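You operate a simulated robot arm through the tools that you are given. There is no shell and no other tool. Be economical: measure what you need, move in short steps, check, and stop when the job is done.

You run a simulated robot arm. Do the job below in one go: nothing can be reset, and whatever is moved stays where it is left.

TASK
Sand the old paint off the clamped block, wax the sanded patch, then open the vice.
Fine: sanding block and wax brush go back.
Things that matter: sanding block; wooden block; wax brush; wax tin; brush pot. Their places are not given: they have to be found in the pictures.

It is judged by the outcome, as a careful person would: the job done as asked, and still so three seconds after it is handed in. It fails if anything else is knocked over, pushed out of place, dropped, spilled or broken.

THE ROBOT
A 6-joint arm with a two-finger parallel gripper, fixed in place. Base frame: the origin is at the foot of the arm, x ahead of it, y to its left, z up; the work surface is at about z = 900. Units: mm, rad, N and s.
With the tool pointing down near the work surface it reaches from about 240 to 660 mm from the base axis. Its first joint turns from -1.152 to 1.152 rad. Payload 2.9 kg.
Tool frame: the origin (TCP) lies between the finger pads and is the grasp point; the fingertips stand 30 mm ahead of it; z points along the fingers, y is the line along which they close. Largest opening 110 mm; finger width 20, thickness 10; the body of the gripper, 48 by 112 mm, starts 55 mm behind the TCP.
Orientation is told as [roll, pitch, yaw] about the base's x, y, z axes, in that order, counted from this pose: with the fingers straight down and closing along the base's y, the tool's x points along the base's -x, its y along +y and its z along -z.

THE INTERFACE
- The arm moves only by the tool step_arm. Its argument "steps" is a list of rows, each a list of 7 numbers: the opening, from 0 (shut) to 1 (fully open), then the shift along the tool's x, y, z in units of 50 mm (1.0 is 50 mm), then the turn, a rotation vector about the tool's x, y, z in units of 6 degrees (1.0 is 6 degrees). In form: [[grip, tx, ty, tz, rx, ry, rz], ...]. A call has 1 to 8 rows; each row shifts and turns the commanded pose from where the row before left it, along the tool's axes as they then stand. A call with a number of a shift or a turn outside -1 to 1 is refused whole. A row lasts 0.2 s, in which the tool goes at most 50 mm and 0.15 rad; a call with a longer step from one row to the next is refused whole, and so is a gripper value outside its range. A pose out of reach is approached as far as the arm can. The call stops where the force on the tool passes 40 N (or 10 N more than at its start, if that is more) or the arm is blocked; 0.2 s more then pass. The fingers move at their own pace (about 108 mm/s each) and stop on an object; they squeeze with about 23 N. The grip force told is the motor's: it shows also when the fingers shut on nothing. Time passes only in rows, and 0.2 s behind the last, so rows that do not move let the fingers close. The reply holds the time, the measured pose of the TCP, the force on the tool along the base axes, the opening and the grip force, in the units named above and with some noise, and new pictures: "views" is both (left out), scene, wrist or none.
- Cameras (640 x 400 px; columns grow to the right, rows downward): "scene" is fixed at [67.1, 423.6, 1395.7]; the picture's right is [-0.85, -0.52, 0.00], its down [-0.25, 0.40, -0.88] and it looks along [0.46, -0.75, -0.47] (base axes); focal length 286 px, centre (320, 200). "wrist" rides on the gripper at [-36, 0, -57] in the tool frame; the picture's right is [0.00, -1.00, 0.00], its down [0.97, 0.00, -0.24] and it looks along [0.24, 0.00, 0.97] (tool axes); focal length 218 px, centre (320, 200).
- pixel_to_xyz(camera, pixels): for up to 12 pixels [column, row] of the newest picture of that camera ("zoom" is the newest enlarged one), the place [x, y, z] in the base frame of the surface seen there, good to about 2 mm. No time passes.
- zoom(camera, box): a new picture of the part [left, top, right, bottom] of that camera's present view, enlarged. No time passes.
- finish_job(): hands the job in; it is judged then, once.

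Work in short steps. Measure before you move; look again where a grasp or a placing could have gone wrong, and mend it. You have 80 turns and 150 pictures in all, those below and enlarged ones among them. Open the gripper and draw the arm clear of the work before you hand the job in, unless the task says otherwise; then end with one line.

The tools are called after "Emit:" as a command line: name --pt "numbers of a row" for each row, then --argument value for the rest, lists and objects as JSON in quotes. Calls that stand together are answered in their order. step_arm: Moves the arm, as the interface text tells. Its arguments: {"type":"object","properties":{"steps":{"type":"array"},"views":{"type":"string","enum":["both","scene","wrist","none"]}},"required":["steps"]} The other tools are called the same way: pixel_to_xyz (camera, pixels) gives the place of the surface under pixels of a picture; zoom (camera, box) takes an enlarged picture of a part of a camera's view; finish_job () hands the job in.

At the start:

```text
time_s: 0.0
ee_pos: [366.0, 129.7, 1293.9]
tool_rot: [0.0, 0.0, -0.001]
contact_force: [-0.1, 0.6, -0.8]
width: 110.0
grip_force: 0.1
```

scene: 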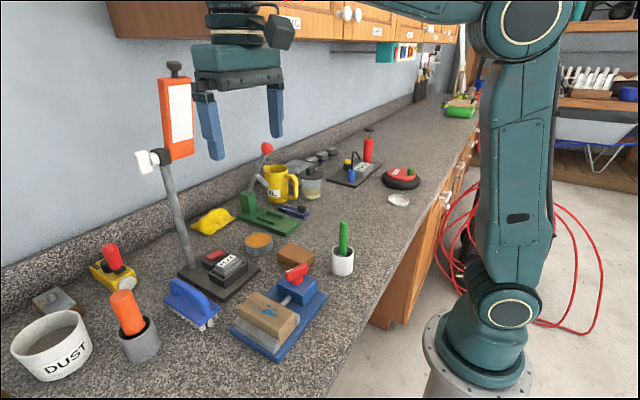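
wrist: 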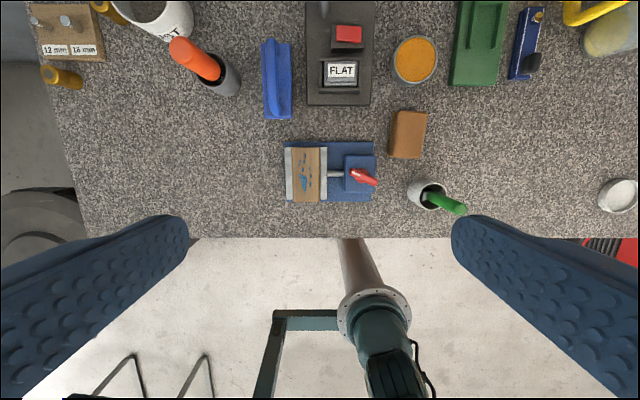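

The pictures show a vice with a painted block near scene (270,320), a brown sanding block at (296,255), a green-handled brush in a white pot at (343,250), and a wax tin at (258,243). I'll zoom in on these to measure them.

Emit:
zoom --camera "scene" --box '[160, 200, 380, 370]'

Emit:
zoom --camera "wrist" --box '[240, 0, 480, 240]'

Emit:
pixel_to_xyz --camera "wrist" --pixels '[[305, 175], [289, 150], [289, 198], [324, 150], [324, 198], [408, 134], [395, 112], [425, 113], [390, 157], [419, 157], [413, 60], [364, 178]]'

Emit:
pixel_to_xyz --camera "scene" --pixels '[[343, 225], [343, 245], [333, 255], [342, 270], [296, 252], [258, 240], [265, 318], [297, 272], [290, 270], [304, 267], [243, 313], [294, 325]]'

```text
2.35 times, centred on (270, 285) of scene
```

zoom: 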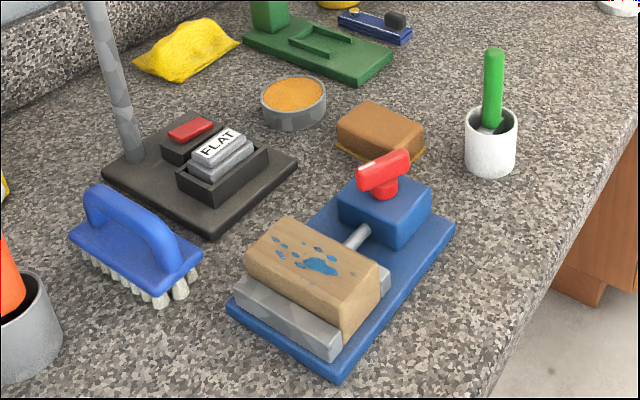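

```text
1.67 times, centred on (360, 120) of wrist
```

zoom: 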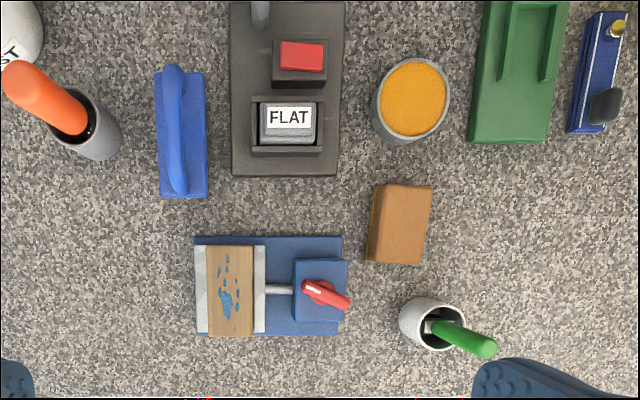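

```text
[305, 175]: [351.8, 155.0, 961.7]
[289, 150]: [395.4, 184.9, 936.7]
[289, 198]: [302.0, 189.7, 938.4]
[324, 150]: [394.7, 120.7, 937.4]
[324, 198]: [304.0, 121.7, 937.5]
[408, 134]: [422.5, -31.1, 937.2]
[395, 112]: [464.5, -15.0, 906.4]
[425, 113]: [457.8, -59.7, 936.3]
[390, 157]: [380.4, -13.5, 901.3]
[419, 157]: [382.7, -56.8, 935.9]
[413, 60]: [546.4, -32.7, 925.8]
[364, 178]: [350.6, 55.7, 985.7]
```

```text
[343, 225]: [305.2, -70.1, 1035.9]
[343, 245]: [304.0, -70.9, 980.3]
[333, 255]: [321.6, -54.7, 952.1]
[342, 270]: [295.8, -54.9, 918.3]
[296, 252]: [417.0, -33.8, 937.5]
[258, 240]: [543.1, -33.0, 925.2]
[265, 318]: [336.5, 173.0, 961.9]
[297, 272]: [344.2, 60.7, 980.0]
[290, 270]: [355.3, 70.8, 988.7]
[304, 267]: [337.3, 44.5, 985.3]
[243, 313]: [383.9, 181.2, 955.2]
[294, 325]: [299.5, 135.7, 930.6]
```

I need the shape of the vice handle, the exact pose of the brush, and the position of the tall post. I'll zoom in further and measure those.

Emit:
zoom --camera "scene" --box '[225, 250, 335, 360]'

Emit:
zoom --camera "scene" --box '[270, 210, 370, 290]'

Emit:
pixel_to_xyz --camera "scene" --pixels '[[175, 68], [176, 110], [165, 160], [188, 265], [145, 160], [190, 150], [343, 222], [345, 252], [333, 250], [353, 250], [343, 259], [230, 240]]'

Emit:
pixel_to_xyz --camera "wrist" --pixels '[[410, 195], [445, 190], [428, 183], [427, 207], [455, 208], [435, 199], [351, 172], [376, 182], [306, 203], [306, 148], [293, 175], [318, 175]]'

```text
3.64 times, centred on (280, 305) of scene
```

zoom: 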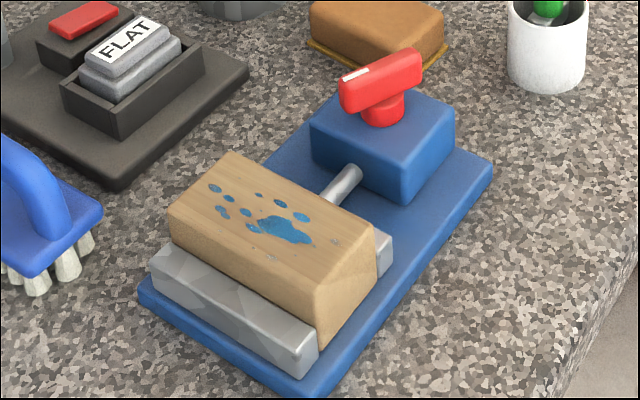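

```text
5.00 times, centred on (320, 250) of scene
```

zoom: 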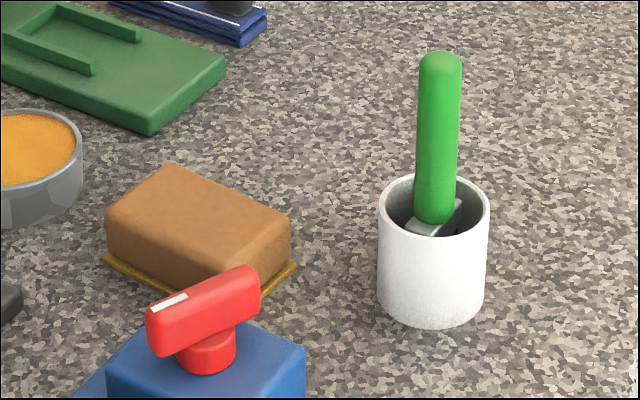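

```text
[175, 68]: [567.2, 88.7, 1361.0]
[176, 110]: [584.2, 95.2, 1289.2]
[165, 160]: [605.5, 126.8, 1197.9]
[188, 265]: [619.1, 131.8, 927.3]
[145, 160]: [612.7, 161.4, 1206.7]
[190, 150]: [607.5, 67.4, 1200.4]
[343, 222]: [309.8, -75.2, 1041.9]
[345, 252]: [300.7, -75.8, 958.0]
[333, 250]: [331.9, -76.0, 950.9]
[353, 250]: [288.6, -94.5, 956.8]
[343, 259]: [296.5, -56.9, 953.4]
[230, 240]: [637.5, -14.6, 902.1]
```

```text
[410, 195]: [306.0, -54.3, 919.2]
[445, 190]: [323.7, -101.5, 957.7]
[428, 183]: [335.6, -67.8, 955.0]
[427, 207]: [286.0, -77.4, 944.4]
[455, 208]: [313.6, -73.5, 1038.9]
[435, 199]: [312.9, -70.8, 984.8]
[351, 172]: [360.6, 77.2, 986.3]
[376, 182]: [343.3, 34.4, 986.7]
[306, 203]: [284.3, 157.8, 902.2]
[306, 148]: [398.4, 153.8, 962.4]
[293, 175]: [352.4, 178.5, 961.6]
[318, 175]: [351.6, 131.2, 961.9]
```

The sanding block is centred near (420,-36) with its top at z 937. The wood top is at z 962, with paint at about x 325–390 and y 135–175. I'll move to just above the sanding block.

Emit:
step_arm --pt "1 -0.135 -0.415 0.735 0 0 0" --pt "1 -0.135 -0.415 0.735 0 0 0" --pt "1 -0.135 -0.415 0.735 0 0 0" --pt "1 -0.135 -0.415 0.735 0 0 0" --pt "1 -0.135 -0.415 0.735 0 0 0" --pt "1 -0.135 -0.415 0.735 0 0 0" --pt "1 -0.135 -0.415 0.735 0 0 0" --pt "1 -0.135 -0.415 0.735 0 0 0"

```text
time_s: 1.8
ee_pos: [417.3, -38.5, 996.8]
tool_rot: [0.0, -0.001, 0.0]
contact_force: [-0.2, 0.0, -0.5]
width: 110.0
grip_force: 0.2
```

scene: 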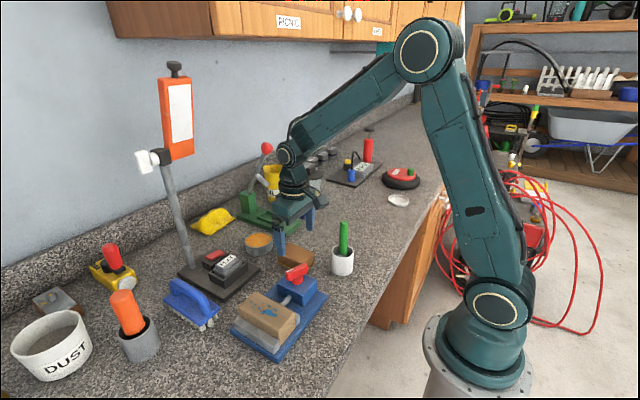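
wrist: 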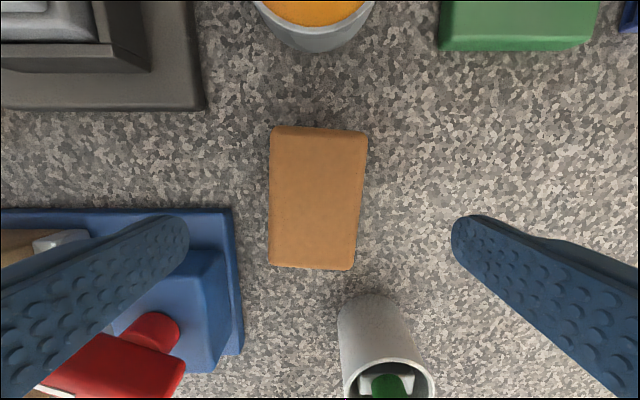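

The block fills wrist pixels (270–367, 127–270). I'll measure its corners.

Emit:
pixel_to_xyz --camera "wrist" --pixels '[[275, 150], [362, 152], [273, 260], [348, 262], [315, 140], [310, 262], [315, 200], [228, 215], [240, 340], [165, 260], [318, 131]]'

```text
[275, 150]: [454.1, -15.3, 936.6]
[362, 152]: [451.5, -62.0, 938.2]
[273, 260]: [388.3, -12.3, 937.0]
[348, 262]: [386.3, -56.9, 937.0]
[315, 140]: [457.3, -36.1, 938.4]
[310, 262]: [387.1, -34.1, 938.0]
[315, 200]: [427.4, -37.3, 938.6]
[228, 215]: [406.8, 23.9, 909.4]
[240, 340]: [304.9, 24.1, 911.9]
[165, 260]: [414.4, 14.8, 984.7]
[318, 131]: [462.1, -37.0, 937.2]
```

The block centre is (421,-36.5), yawed about -3.4°. I'll narrow the fingers to 72 mm because the vice edge is at y 24, match the yaw, descend to z 942 and grip.

Emit:
step_arm --pt "0.66 -0.08 0.04 0 0 0 0.57" --pt "0.66 0 0 0 0 0 0" --pt "0.66 0 0 0.55 0 0 0" --pt "0.66 0 0 0.53 0 0 0" --pt "0.66 0 0 0 0 0 0" --pt "0.3 0 0 0 0 0 0" --pt "0.3 0 0 0 0 0 0" --views "both"

```text
time_s: 3.4
ee_pos: [424.0, -34.0, 943.6]
tool_rot: [0.002, 0.001, -0.061]
contact_force: [0.0, 0.1, -0.8]
width: 53.5
grip_force: 23.2
```

scene: 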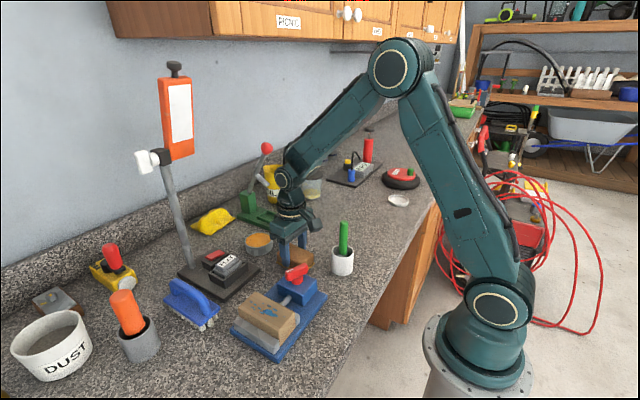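
wrist: 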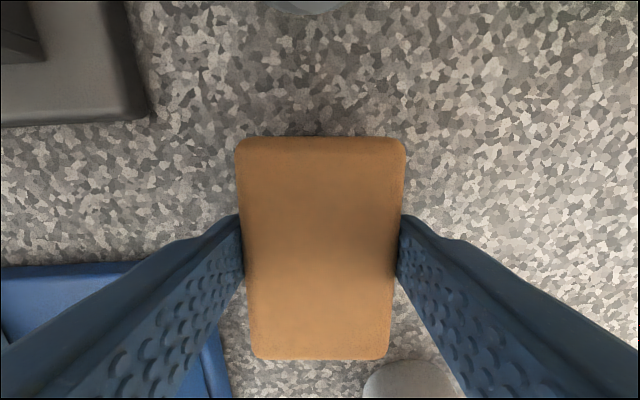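

The block is held at width 53.5 with 23 N. I'll lift it clear of the knob and carry it above the painted wood.

Emit:
step_arm --pt "0.3 0 0 0.0 0 0 0" --pt "0.3 0 0 -0.9 0 0 0" --pt "0.3 0 0 -0.9 0 0 0" --pt "0.3 0 0 -0.83 0 0 -0.58" --pt "0.3 0.46 0.75 0 0 0 0" --pt "0.3 0.46 0.75 0 0 0 0" --pt "0.3 0.46 0.75 0 0 0 0" --pt "0.3 0 0.8 0 0 0 0" --views "none"

Emit:
step_arm --pt "0.3 0 0.73 0 0 0 0" --pt "0.3 0 0 0 0 0 0" --views "both"

```text
time_s: 5.2
ee_pos: [352.4, 118.6, 1077.5]
tool_rot: [0.0, 0.0, -0.001]
contact_force: [0.0, 0.1, -0.6]
width: 53.2
grip_force: 23.0
```

```text
time_s: 5.8
ee_pos: [356.4, 154.4, 1078.7]
tool_rot: [0.0, 0.001, 0.001]
contact_force: [0.0, 0.6, -1.3]
width: 53.4
grip_force: 23.2
```

scene: 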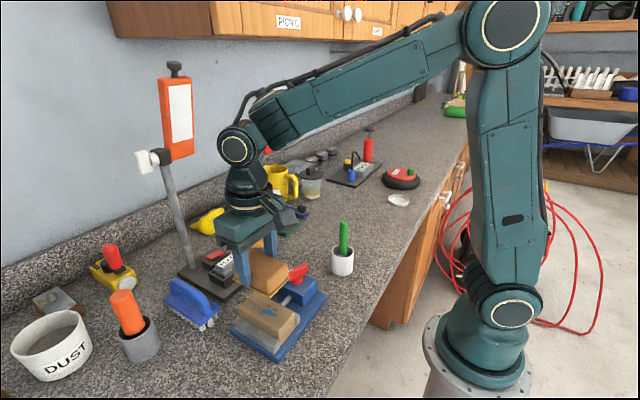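
wrist: 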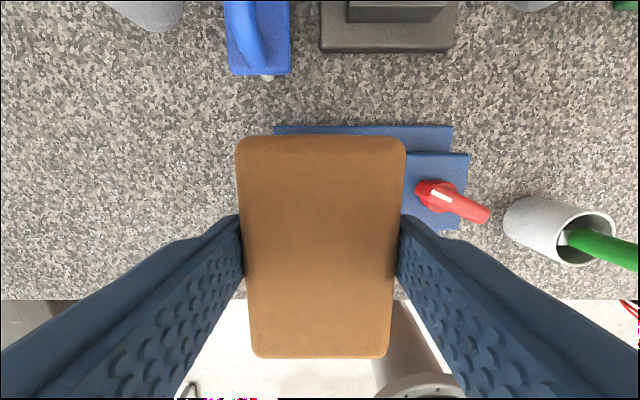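

The sanding block is above the wood at (356,154). I'll descend to just above expected contact at TCP z ≈1006, then feel for contact.

Emit:
step_arm --pt "0.3 0 0 0.7 0 0 0" --pt "0.3 0 0 0.66 0 0 0" --pt "0.3 0 0 0 0 0 0" --views "none"

Emit:
step_arm --pt "0.3 0 0 0.04 0 0 0" --pt "0.3 0 0 0.04 0 0 0" --pt "0.3 0 0 0 0 0 0" --views "none"

```text
time_s: 6.6
ee_pos: [352.8, 154.7, 1006.6]
tool_rot: [0.001, -0.001, 0.0]
contact_force: [0.2, -0.2, -0.4]
width: 53.2
grip_force: 22.7
```

```text
time_s: 7.4
ee_pos: [353.6, 154.7, 1003.9]
tool_rot: [0.0, 0.0, -0.001]
contact_force: [0.4, -0.5, -1.4]
width: 53.3
grip_force: 22.9
```

There's no clear contact yet at z 1004. I'll go a little lower.

Emit:
step_arm --pt "0.3 0 0 0.04 0 0 0" --pt "0.3 0 0 0.04 0 0 0" --pt "0.3 0 0 0 0 0 0" --views "none"

```text
time_s: 8.2
ee_pos: [356.0, 155.4, 1001.4]
tool_rot: [0.002, -0.003, 0.001]
contact_force: [-1.9, -1.7, 22.6]
width: 53.1
grip_force: 23.6
```

Contact is at z ≈1001 with 22 N. I'll ease off slightly and stroke along x.

Emit:
step_arm --pt "0.3 0 0 -0.02 0 0 0" --pt "0.3 0.3 0 0 0 0 0" --pt "0.3 -0.3 0 0 0 0 0" --pt "0.3 -0.4 0 0 0 0 0" --pt "0.3 0.4 0 0 0 0 0" --pt "0.3 0.3 0 0 0 0 0" --pt "0.3 -0.3 0 0 0 0 0" --views "scene"

```text
time_s: 9.8
ee_pos: [354.0, 155.4, 1001.1]
tool_rot: [0.001, 0.002, 0.001]
contact_force: [-2.5, 0.7, 5.6]
width: 53.4
grip_force: 23.2
```

scene: 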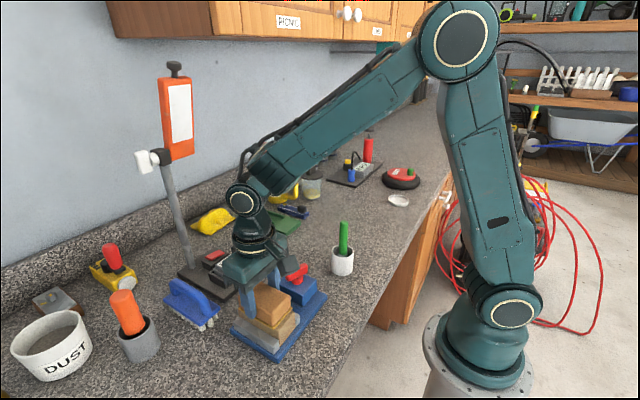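

Contact is steady at about 6 N and the grip is firm. I'll press slightly more and make more strokes, some shifted a little in y.

Emit:
step_arm --pt "0.3 0.4 0 0.01 0 0 0" --pt "0.3 -0.4 0.0 0 0 0 0" --pt "0.3 -0.45 0 0 0 0 0" --pt "0.3 0.45 0 0 0 0 0" --pt "0.3 0.4 0.1 0 0 0 0" --pt "0.3 -0.4 0 0 0 0 0" --pt "0.3 -0.45 0 0 0 0 0" --pt "0.3 0.45 0 0 0 0 0" --views "none"

Emit:
step_arm --pt "0.3 0.4 -0.2 0 0 0 0" --pt "0.3 -0.4 0.0 0 0 0 0" --pt "0.3 -0.45 0 0 0 0 0" --pt "0.3 0.45 0 0 0 0 0" --pt "0.3 0.0 0.1 0 0 0 0" --pt "0.3 0 0 -0.4 0 0 0" --pt "0.3 0 0 -0.8 0 0 0" --pt "0.3 -0.8 0 -0.4 0 0 0" --views "none"

Emit:
step_arm --pt "0.3 -0.8 0 0 0 0 0" --pt "0.3 -0.2 0 0 0 0 0" --views "both"

Emit:
zoom --camera "scene" --box '[225, 250, 335, 360]'

```text
time_s: 11.6
ee_pos: [354.7, 159.3, 1001.4]
tool_rot: [0.002, -0.002, 0.0]
contact_force: [0.7, 0.2, 0.3]
width: 53.3
grip_force: 22.5
```

```text
time_s: 13.4
ee_pos: [395.7, 154.9, 1082.6]
tool_rot: [-0.001, 0.001, 0.0]
contact_force: [0.5, 0.0, -0.4]
width: 53.3
grip_force: 23.2
```

```text
time_s: 14.0
ee_pos: [445.2, 154.1, 1081.8]
tool_rot: [0.0, 0.0, 0.0]
contact_force: [0.5, -0.4, -0.6]
width: 53.4
grip_force: 22.8
```

scene: 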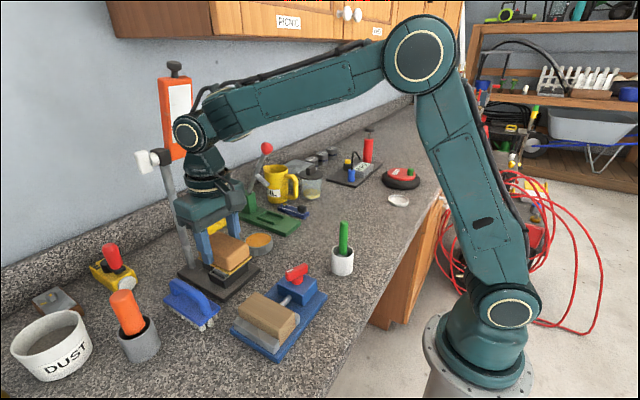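
wrist: 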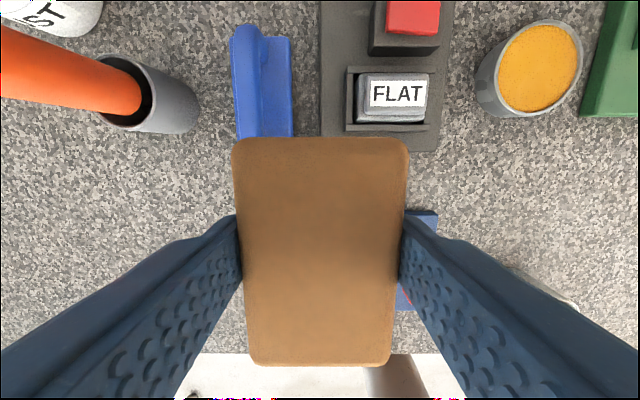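

```text
3.64 times, centred on (280, 305) of scene
```

zoom: 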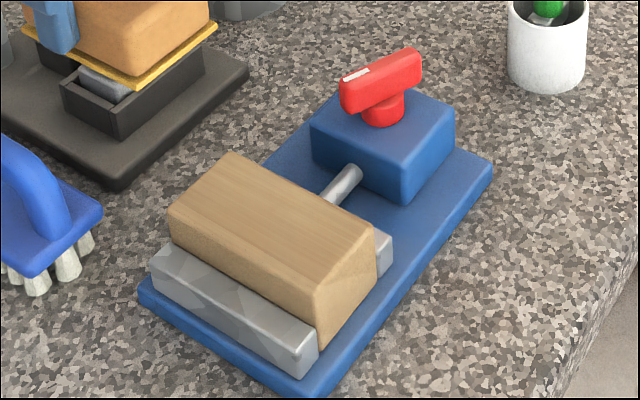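

All the paint is gone. I'll return the sanding block above its original spot at (424,-34) with its original yaw.

Emit:
step_arm --pt "0.3 0.1 -0.94 0 0 0 0" --pt "0.3 0.1 -0.94 0 0 0 0" --pt "0.3 0.1 -0.94 0 0 0 0" --pt "0.3 0.12 -0.94 0 0 0 0" --pt "0.3 0 0 0 0 0 0.58" --pt "0.3 0 0 0.95 0 0 0" --pt "0.3 0 0 0.95 0 0 0" --pt "0.3 0 0 0 0 0 0" --views "both"

```text
time_s: 15.8
ee_pos: [423.6, -33.6, 987.8]
tool_rot: [0.001, -0.001, -0.061]
contact_force: [-1.1, 0.0, -1.0]
width: 53.4
grip_force: 23.0
```

scene: 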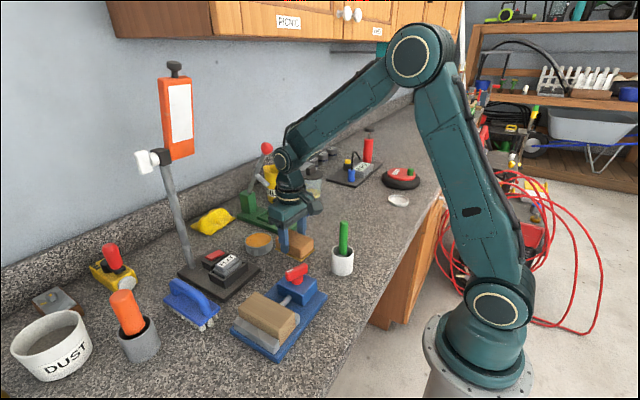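
wrist: 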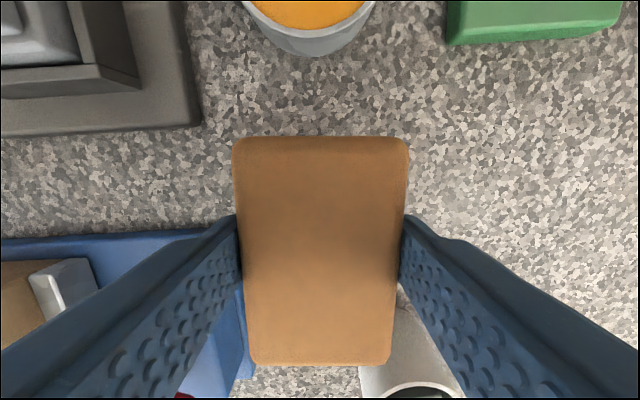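

I'm over the original spot. I'll lower to about z 943 and feel for the bench.

Emit:
step_arm --pt "0.3 0 0 0.6 0 0 0" --pt "0.3 0 0 0.26 0 0 0" --pt "0.3 0 0 0 0 0 0" --views "none"

Emit:
step_arm --pt "0.3 0 0 0.03 0 0 0" --pt "0.3 0 0 0 0 0 0" --views "none"

```text
time_s: 16.6
ee_pos: [424.5, -33.5, 943.9]
tool_rot: [-0.001, -0.001, -0.062]
contact_force: [0.3, 0.2, -0.8]
width: 53.3
grip_force: 23.3
```

```text
time_s: 17.2
ee_pos: [422.5, -32.9, 940.7]
tool_rot: [0.001, 0.0, -0.061]
contact_force: [-0.2, 0.0, -1.2]
width: 53.3
grip_force: 22.6
```

There's no bench contact yet at z 941. I'll go down in small steps.

Emit:
step_arm --pt "0.3 0 0 0.03 0 0 0" --pt "0.3 0 0 0 0 0 0" --views "none"

```text
time_s: 17.8
ee_pos: [423.5, -32.8, 941.5]
tool_rot: [0.0, 0.0, -0.06]
contact_force: [-3.3, -1.4, 11.4]
width: 53.4
grip_force: 23.2
```

The bench now pushes back with 11 N, so the block is seated. I'll release, rise and look.

Emit:
step_arm --pt "0.3 0 0 -0.01 0 0 0" --pt "0.66 0 0 0 0 0 0" --pt "0.66 0 0 0 0 0 0" --pt "0.66 0 0 -0.8 0 0 0" --pt "0.66 0 0 -1 0 0 0" --pt "0.66 0 0 -1 0 0 -0.58" --pt "0.66 0 0 -1 0 0 0" --pt "0.66 0 0 0 0 0 0" --views "both"

Emit:
zoom --camera "scene" --box '[270, 210, 370, 290]'

```text
time_s: 19.6
ee_pos: [422.7, -33.8, 1129.7]
tool_rot: [-0.001, 0.0, 0.0]
contact_force: [-0.4, 0.6, -0.8]
width: 72.7
grip_force: 0.0
```

scene: 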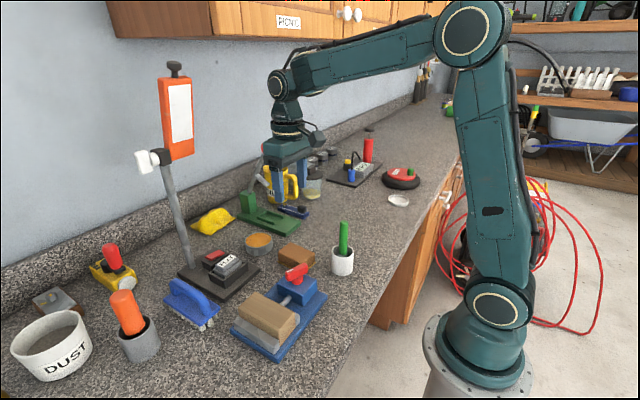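
wrist: 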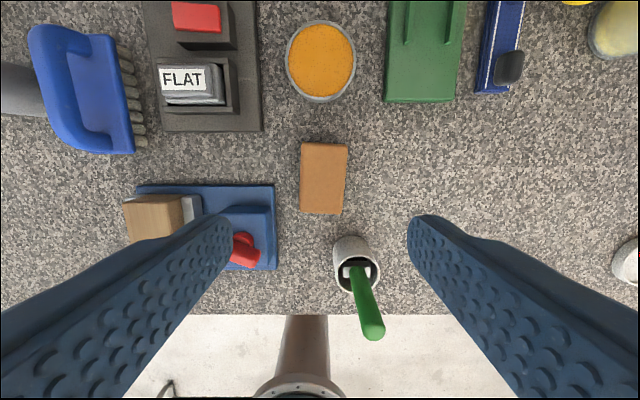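

```text
5.00 times, centred on (320, 250) of scene
```

zoom: 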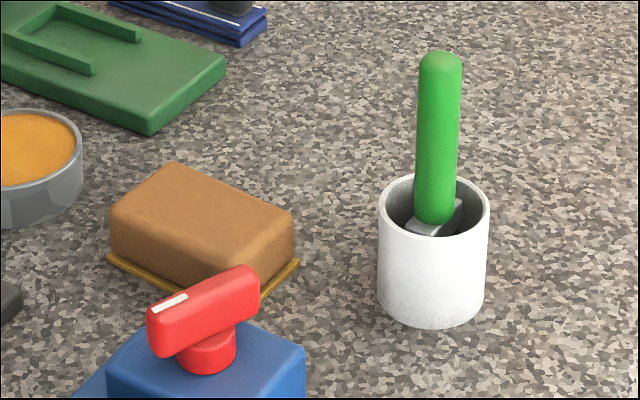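

The sanding block is back within about 2 mm. Next is the brush, so I'll measure its handle and the pot from the current views.

Emit:
pixel_to_xyz --camera "scene" --pixels '[[343, 221], [340, 235], [347, 235], [343.5, 235], [343, 250], [333, 252], [354, 253], [346, 256], [363, 250]]'

Emit:
pixel_to_xyz --camera "wrist" --pixels '[[372, 334], [365, 310], [358, 285], [356, 270], [335, 265], [378, 265], [350, 238], [345, 270], [369, 270], [323, 175], [320, 60], [320, 30]]'

Emit:
zoom --camera "wrist" --box '[300, 220, 420, 350]'

```text
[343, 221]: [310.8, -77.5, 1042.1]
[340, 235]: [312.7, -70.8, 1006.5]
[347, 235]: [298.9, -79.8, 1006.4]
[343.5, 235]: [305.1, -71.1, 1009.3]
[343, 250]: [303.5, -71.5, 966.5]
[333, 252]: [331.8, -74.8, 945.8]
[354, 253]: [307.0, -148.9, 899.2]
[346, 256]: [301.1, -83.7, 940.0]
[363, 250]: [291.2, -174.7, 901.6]
```

```text
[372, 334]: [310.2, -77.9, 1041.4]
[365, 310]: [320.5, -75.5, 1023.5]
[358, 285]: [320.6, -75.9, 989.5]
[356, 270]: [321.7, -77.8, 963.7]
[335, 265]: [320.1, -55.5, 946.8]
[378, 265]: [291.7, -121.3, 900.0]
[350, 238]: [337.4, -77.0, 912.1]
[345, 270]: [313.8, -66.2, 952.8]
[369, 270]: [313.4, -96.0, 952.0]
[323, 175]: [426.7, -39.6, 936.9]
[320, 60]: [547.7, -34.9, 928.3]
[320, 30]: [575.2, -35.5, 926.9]
```

```text
3.08 times, centred on (360, 285) of wrist
```

zoom: 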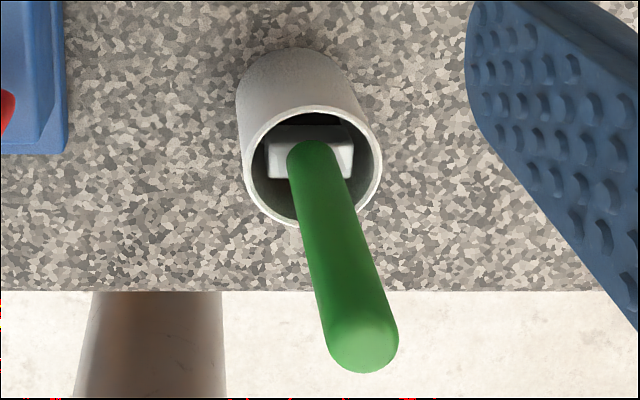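

The handle axis is at about (311,-78), with its top at z 1042 and the pot rim at 957. I'll move above it and descend to TCP z 1010 with the fingers open 60 mm.

Emit:
step_arm --pt "0.6 0.75 -0.3 0 0 0 0" --pt "0.6 0.75 -0.3 0 0 0 0" --pt "0.6 0.74 -0.28 0 0 0 0" --pt "0.6 0 0 0 0 0 0" --views "wrist"

```text
time_s: 20.6
ee_pos: [310.5, -80.1, 1128.1]
tool_rot: [0.0, 0.0, -0.001]
contact_force: [0.4, -0.3, -0.7]
width: 66.3
grip_force: 0.1
```

wrist: 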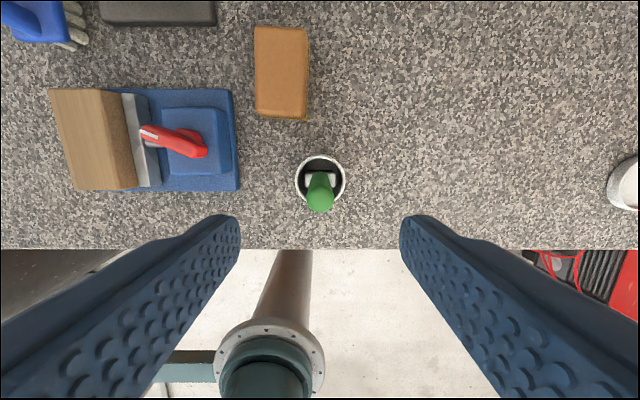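

The handle is centred between the fingers at column 320. I'll descend and close.

Emit:
step_arm --pt "0.6 0 0.02 0.8 0 0 0" --pt "0.6 0 0 0.8 0 0 0" --pt "0.6 0 0 0.76 0 0 0" --pt "0.6 0 0 0 0 0 0" --pt "0.1 0 0 0 0 0 0" --pt "0.1 0 0 0 0 0 0" --pt "0.1 0 0 0 0 0 0" --views "both"

```text
time_s: 22.2
ee_pos: [315.6, -76.6, 1011.6]
tool_rot: [0.0, 0.001, 0.0]
contact_force: [0.0, -0.8, 0.4]
width: 19.2
grip_force: 23.2
```

scene: 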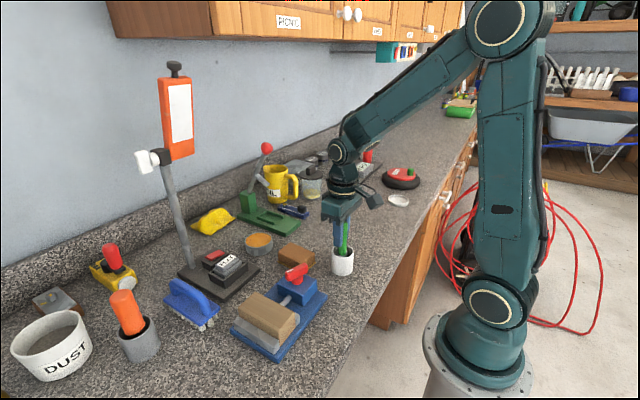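
wrist: 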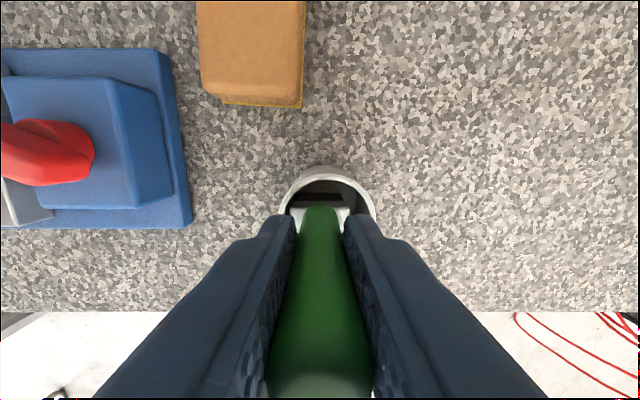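

The handle is gripped at width 19. I'll lift it straight out of the pot.

Emit:
step_arm --pt "0.1 0 0 -0.4 0 0 0" --pt "0.1 0 0 -0.7 0 0 0" --pt "0.1 0 0 -0.8 0 0 0" --pt "0.1 0 0 -0.8 0 0 0" --pt "0.1 0 0 0 0 0 0" --views "both"

Emit:
zoom --camera "scene" --box '[230, 140, 390, 290]'

```text
time_s: 23.4
ee_pos: [313.0, -73.6, 1146.0]
tool_rot: [0.0, 0.0, 0.001]
contact_force: [-0.3, -0.2, -0.4]
width: 18.9
grip_force: 22.3
```

scene: 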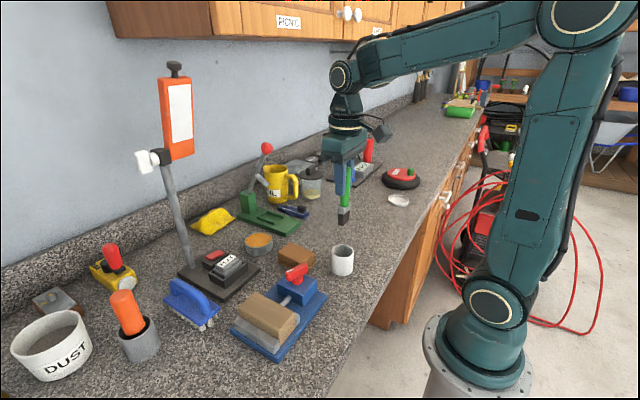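
wrist: 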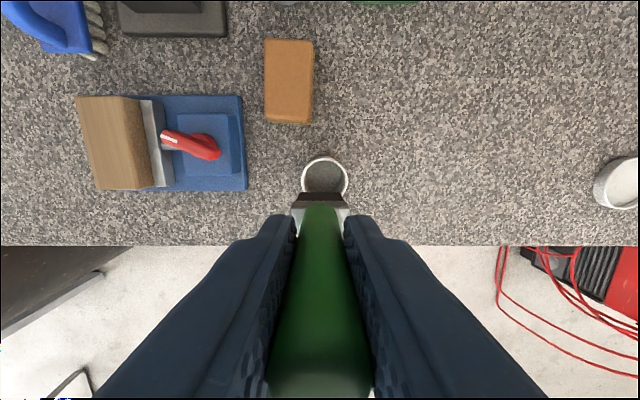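

```text
2.67 times, centred on (310, 215) of scene
```

zoom: 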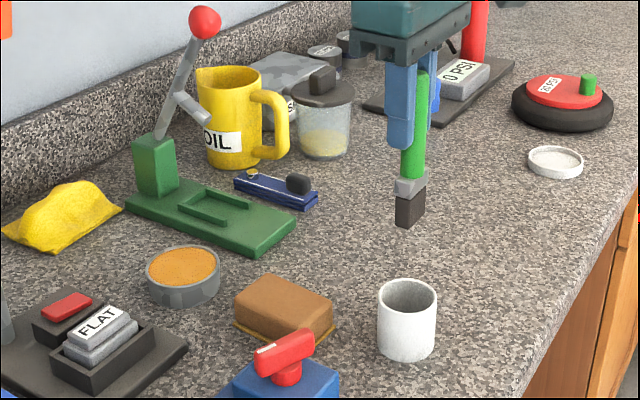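

The brush is out, and its dark bristles end at zoom (408,226). I'll measure that tip, the wax tin and the pot's inside.

Emit:
pixel_to_xyz --camera "zoom" --pixels '[[408, 224], [397, 220], [422, 212], [408, 205], [183, 268], [147, 268], [220, 260], [183, 247], [183, 286], [407, 285], [407, 300], [205, 200]]'

```text
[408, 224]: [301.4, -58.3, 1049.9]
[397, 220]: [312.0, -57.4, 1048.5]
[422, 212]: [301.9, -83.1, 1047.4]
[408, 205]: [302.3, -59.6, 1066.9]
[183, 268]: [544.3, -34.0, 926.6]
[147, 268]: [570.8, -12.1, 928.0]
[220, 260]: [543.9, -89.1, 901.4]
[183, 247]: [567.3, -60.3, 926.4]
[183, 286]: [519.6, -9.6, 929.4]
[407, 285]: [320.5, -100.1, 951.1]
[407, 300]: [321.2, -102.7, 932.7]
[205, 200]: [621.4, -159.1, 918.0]
```

The bristle tip is 99 mm below the TCP, and the wax surface is at (545,-35,926.5). I'll move above the tin at this height.

Emit:
step_arm --pt "0.1 -0.93 0.155 0 0 0 0" --pt "0.1 -0.93 0.155 0 0 0 0" --pt "0.1 -0.93 0.155 0 0 0 0" --pt "0.1 -0.93 0.155 0 0 0 0" --pt "0.1 -0.92 0.155 0 0 0 0" --pt "0.1 0 0 0 0 0 0" --views "both"

Emit:
pixel_to_xyz --camera "scene" --pixels '[[267, 147], [248, 205], [162, 156]]'

```text
time_s: 24.8
ee_pos: [545.8, -37.0, 1149.8]
tool_rot: [-0.001, -0.001, 0.0]
contact_force: [0.8, -0.2, -0.3]
width: 18.9
grip_force: 22.7
```

scene: 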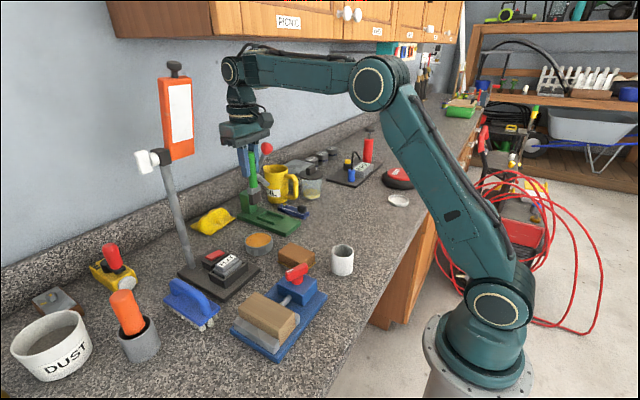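
wrist: 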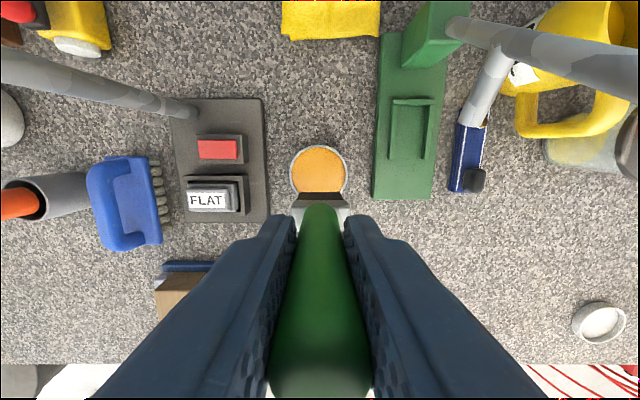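

```text
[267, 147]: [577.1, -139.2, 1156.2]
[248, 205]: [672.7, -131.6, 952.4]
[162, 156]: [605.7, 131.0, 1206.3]
```

The pose is above the tin, and the lever ball at y -139 is clear of the gripper. I'll descend to bristles just above the wax.

Emit:
step_arm --pt "0.1 0 0.03 0.8 0 0 0" --pt "0.1 0 0 0.8 0 0 0" --pt "0.1 0 0 0.75 0 0 0" --pt "0.1 0 0 0 0 0 0" --views "both"

Emit:
zoom --camera "scene" --box '[200, 180, 320, 270]'

```text
time_s: 25.8
ee_pos: [546.7, -33.6, 1031.9]
tool_rot: [0.0, 0.0, 0.001]
contact_force: [0.3, 1.0, -0.4]
width: 18.8
grip_force: 23.2
```

scene: 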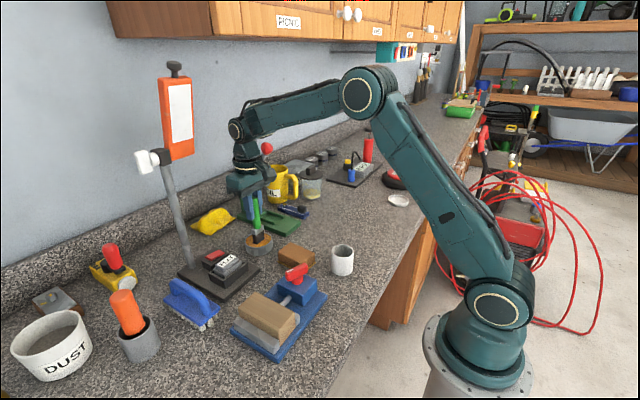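
wrist: 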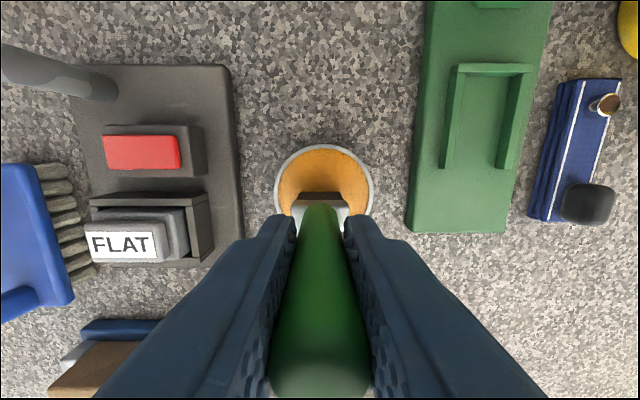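

```text
4.44 times, centred on (260, 225) of scene
```

zoom: 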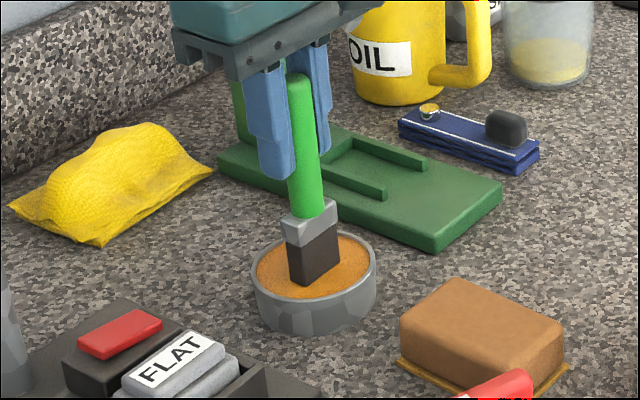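

The bristles are centred just above the wax. I'll lower in small steps until there's light contact.

Emit:
step_arm --pt "0.1 0 0 0.08 0 0 0" --pt "0.1 0 0 0.06 0 0 0" --pt "0.1 0 0 0 0 0 0" --views "none"

Emit:
step_arm --pt "0.1 0 0 0.05 0 0 0" --pt "0.1 0 0 0 0 0 0" --views "scene"

Emit:
zoom --camera "scene" --box '[200, 180, 320, 270]'

```text
time_s: 26.6
ee_pos: [545.0, -35.0, 1024.8]
tool_rot: [-0.001, -0.003, 0.001]
contact_force: [1.9, 8.2, 19.7]
width: 19.4
grip_force: 22.6
```

```text
time_s: 27.2
ee_pos: [545.0, -35.7, 1021.5]
tool_rot: [0.0, -0.001, 0.0]
contact_force: [0.4, 6.2, 21.0]
width: 18.9
grip_force: 23.0
```

scene: 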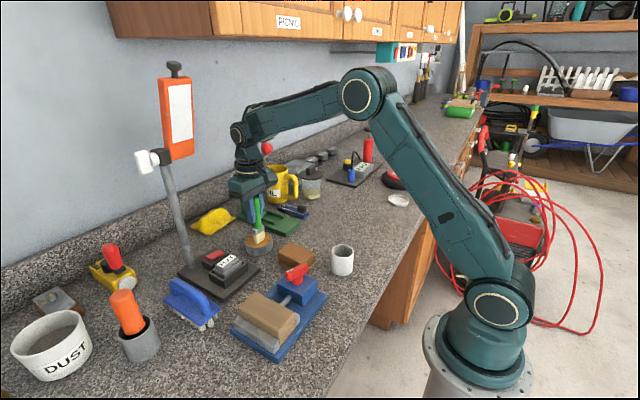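

```text
4.44 times, centred on (260, 225) of scene
```

zoom: 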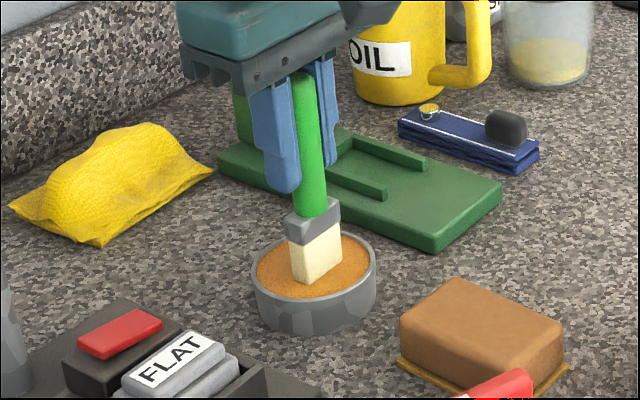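

The bristles turned cream, so the brush is loaded. I'll lift, back away in x, then head over the wood.

Emit:
step_arm --pt "0.1 0 0 -0.5 0 0 0" --pt "0.1 0 0 -0.8 0 0 0" --pt "0.1 0 0 -0.9 0 0 0" --pt "0.1 0.9 0 -0.2 0 0 0" --pt "0.1 0.9 0.2 0 0 0 0" --pt "0.1 0.7 0.7 0 0 0 0" --pt "0.1 0.65 0.7 0 0 0 0" --pt "0.1 0.6 0.7 0 0 0 0" --views "none"

Emit:
step_arm --pt "0.1 0 0.8 0 0 0 0" --pt "0.1 0 0.7 0 0 0 0" --pt "0.1 0 0 0 0 0 0" --views "both"

Emit:
zoom --camera "scene" --box '[190, 200, 330, 350]'

```text
time_s: 29.0
ee_pos: [357.3, 77.5, 1140.7]
tool_rot: [0.001, 0.001, -0.002]
contact_force: [0.3, 1.1, -0.2]
width: 18.9
grip_force: 23.4
```

```text
time_s: 29.8
ee_pos: [355.9, 153.3, 1140.8]
tool_rot: [-0.002, 0.001, 0.0]
contact_force: [-0.8, 0.7, -0.3]
width: 19.0
grip_force: 22.9
```

scene: 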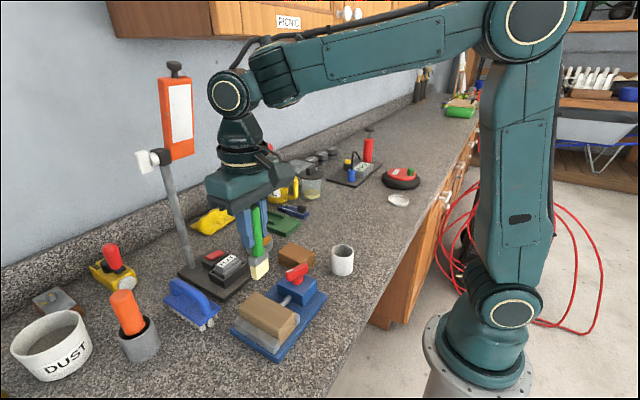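
wrist: 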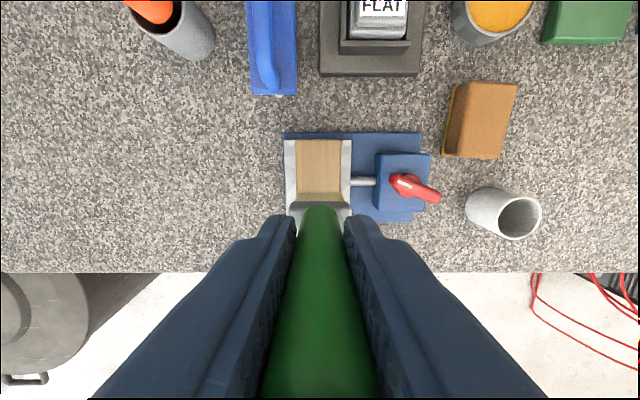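

```text
2.67 times, centred on (260, 275) of scene
```

zoom: 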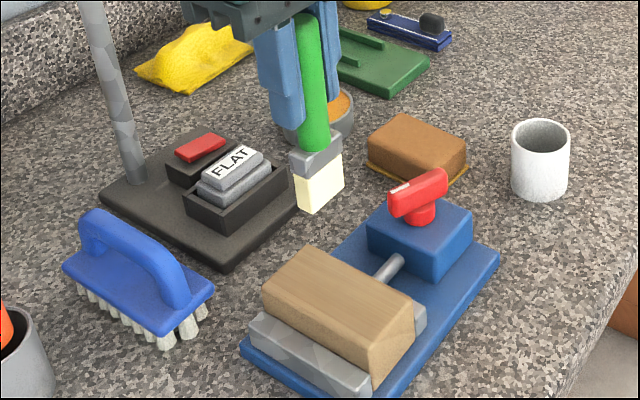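

The brush hangs above the wood. I'll move over one end of the patch at (385,147) and descend to about z 1062.

Emit:
step_arm --pt "0.1 -0.55 -0.14 0.4 0 0 0" --pt "0.1 0 0 0.6 0 0 0" --pt "0.1 0 0 0.55 0 0 0" --pt "0.1 0 0 0 0 0 0" --views "none"

Emit:
step_arm --pt "0.1 0 0 0.06 0 0 0" --pt "0.1 0 0 0.0 0 0 0" --views "none"

```text
time_s: 30.8
ee_pos: [383.0, 146.1, 1065.3]
tool_rot: [-0.001, 0.0, -0.001]
contact_force: [-0.9, -1.2, 0.0]
width: 18.7
grip_force: 23.1
```

```text
time_s: 31.4
ee_pos: [383.2, 147.3, 1060.7]
tool_rot: [0.0, -0.001, -0.001]
contact_force: [0.3, 0.2, -0.4]
width: 19.0
grip_force: 23.1
```

There's no contact yet at 1061. I'll go a bit lower.

Emit:
step_arm --pt "0.1 0 0 0.05 0 0 0" --pt "0.1 0 0 0.0 0 0 0" --views "none"

```text
time_s: 32.0
ee_pos: [382.7, 146.7, 1057.5]
tool_rot: [0.0, -0.002, 0.001]
contact_force: [-0.7, 0.2, 1.6]
width: 18.7
grip_force: 23.0
```

Contact is just starting. I'll press 2 mm more and brush along x, then a second pass at y 163.

Emit:
step_arm --pt "0.1 0 0 0.04 0 0 0" --pt "0.1 0.4 0 0 0 0 0" --pt "0.1 0.4 0 0 0 0 0" --pt "0.1 0.4 0 0 0 0 0" --pt "0.1 -0.4 0.0 0 0 0 0" --pt "0.1 -0.4 0 0 0 0 0" --pt "0.1 -0.4 0 0 0 0 0" --pt "0.1 0 0 0 0 0 0" --views "scene"

Emit:
zoom --camera "scene" --box '[190, 200, 330, 350]'

```text
time_s: 33.8
ee_pos: [386.1, 147.1, 1054.8]
tool_rot: [-0.001, -0.001, -0.002]
contact_force: [0.4, 0.5, 0.6]
width: 18.9
grip_force: 22.6
```

scene: 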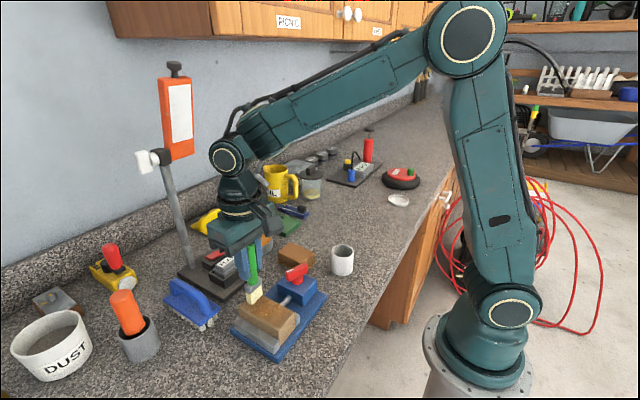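

```text
2.67 times, centred on (260, 275) of scene
```

zoom: 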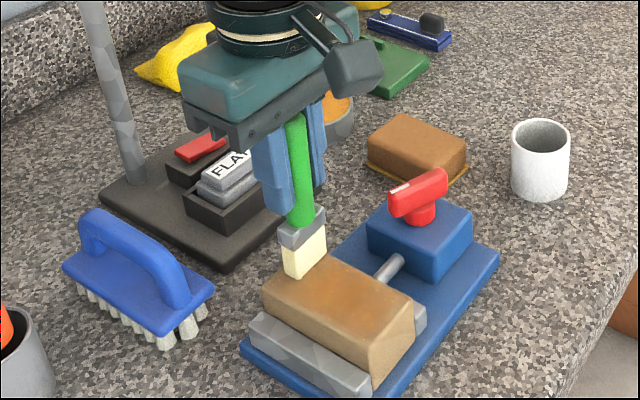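

An orange wax sheen is appearing. I'll press slightly more and do passes at y ≈163 and again in the middle.

Emit:
step_arm --pt "0.1 0 0.34 0 0 0 0" --pt "0.1 0.4 0 0.03 0 0 0" --pt "0.1 0.4 0 0 0 0 0" --pt "0.1 0.4 0 0 0 0 0" --pt "0.1 0.1 -0.2 0.0 0 0 0" --pt "0.1 -0.45 0 0 0 0 0" --pt "0.1 -0.45 0 0 0 0 0" --pt "0.1 -0.4 0 0 0 0 0" --views "none"

Emit:
step_arm --pt "0.1 0 -0.1 0 0 0 0" --pt "0.1 0.4 0 0 0 0 0" --pt "0.1 0.4 0 0 0 0 0" --pt "0.1 0.4 0 0 0 0 0" --pt "0.1 0.1 0 0 0 0 0" --pt "0.1 0 0 -0.6 0 0 0" --pt "0.1 0 -0.4 -0.7 0 0 0" --pt "0.1 0 -0.6 -0.4 0 0 0" --views "none"

Emit:
step_arm --pt "0.1 0 -0.9 0 0 0 0" --pt "0.1 0 -0.9 0 0 0 0" --pt "0.1 0 0 0 0 0 0" --views "both"

Emit:
zoom --camera "scene" --box '[225, 250, 335, 360]'

```text
time_s: 35.6
ee_pos: [384.3, 155.0, 1054.1]
tool_rot: [0.002, 0.0, 0.0]
contact_force: [0.1, -0.1, 0.1]
width: 18.6
grip_force: 23.2
```

```text
time_s: 37.4
ee_pos: [319.9, 98.8, 1138.6]
tool_rot: [-0.001, 0.001, 0.003]
contact_force: [0.7, 0.0, -0.6]
width: 18.9
grip_force: 23.2
```

```text
time_s: 38.2
ee_pos: [319.1, 9.9, 1138.0]
tool_rot: [0.0, -0.001, -0.001]
contact_force: [-0.2, 0.1, -1.0]
width: 19.0
grip_force: 22.9
```

scene: 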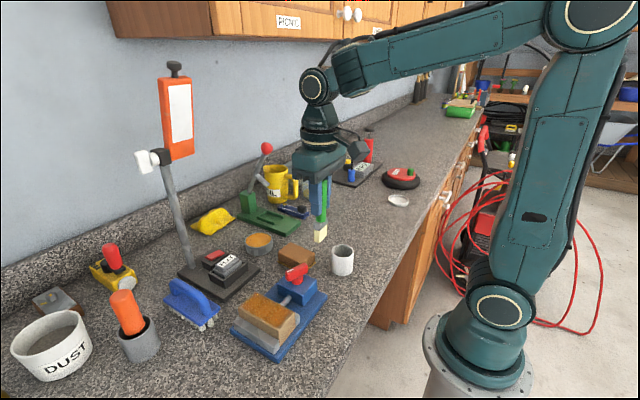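
wrist: 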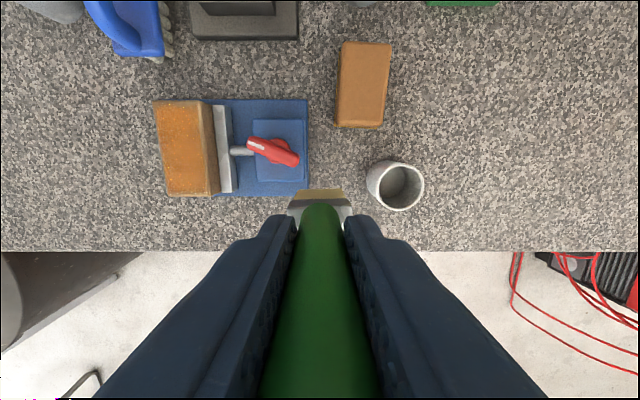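

```text
3.64 times, centred on (280, 305) of scene
```

zoom: 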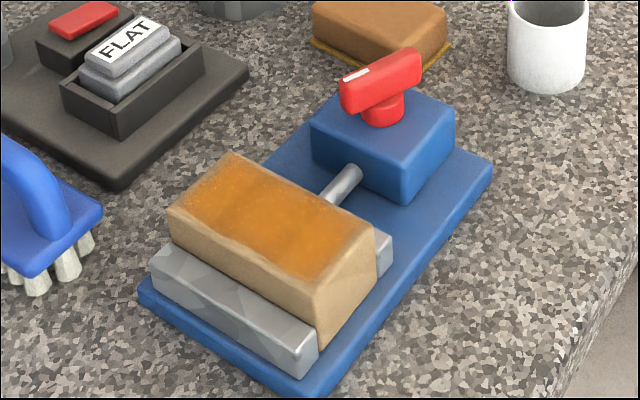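

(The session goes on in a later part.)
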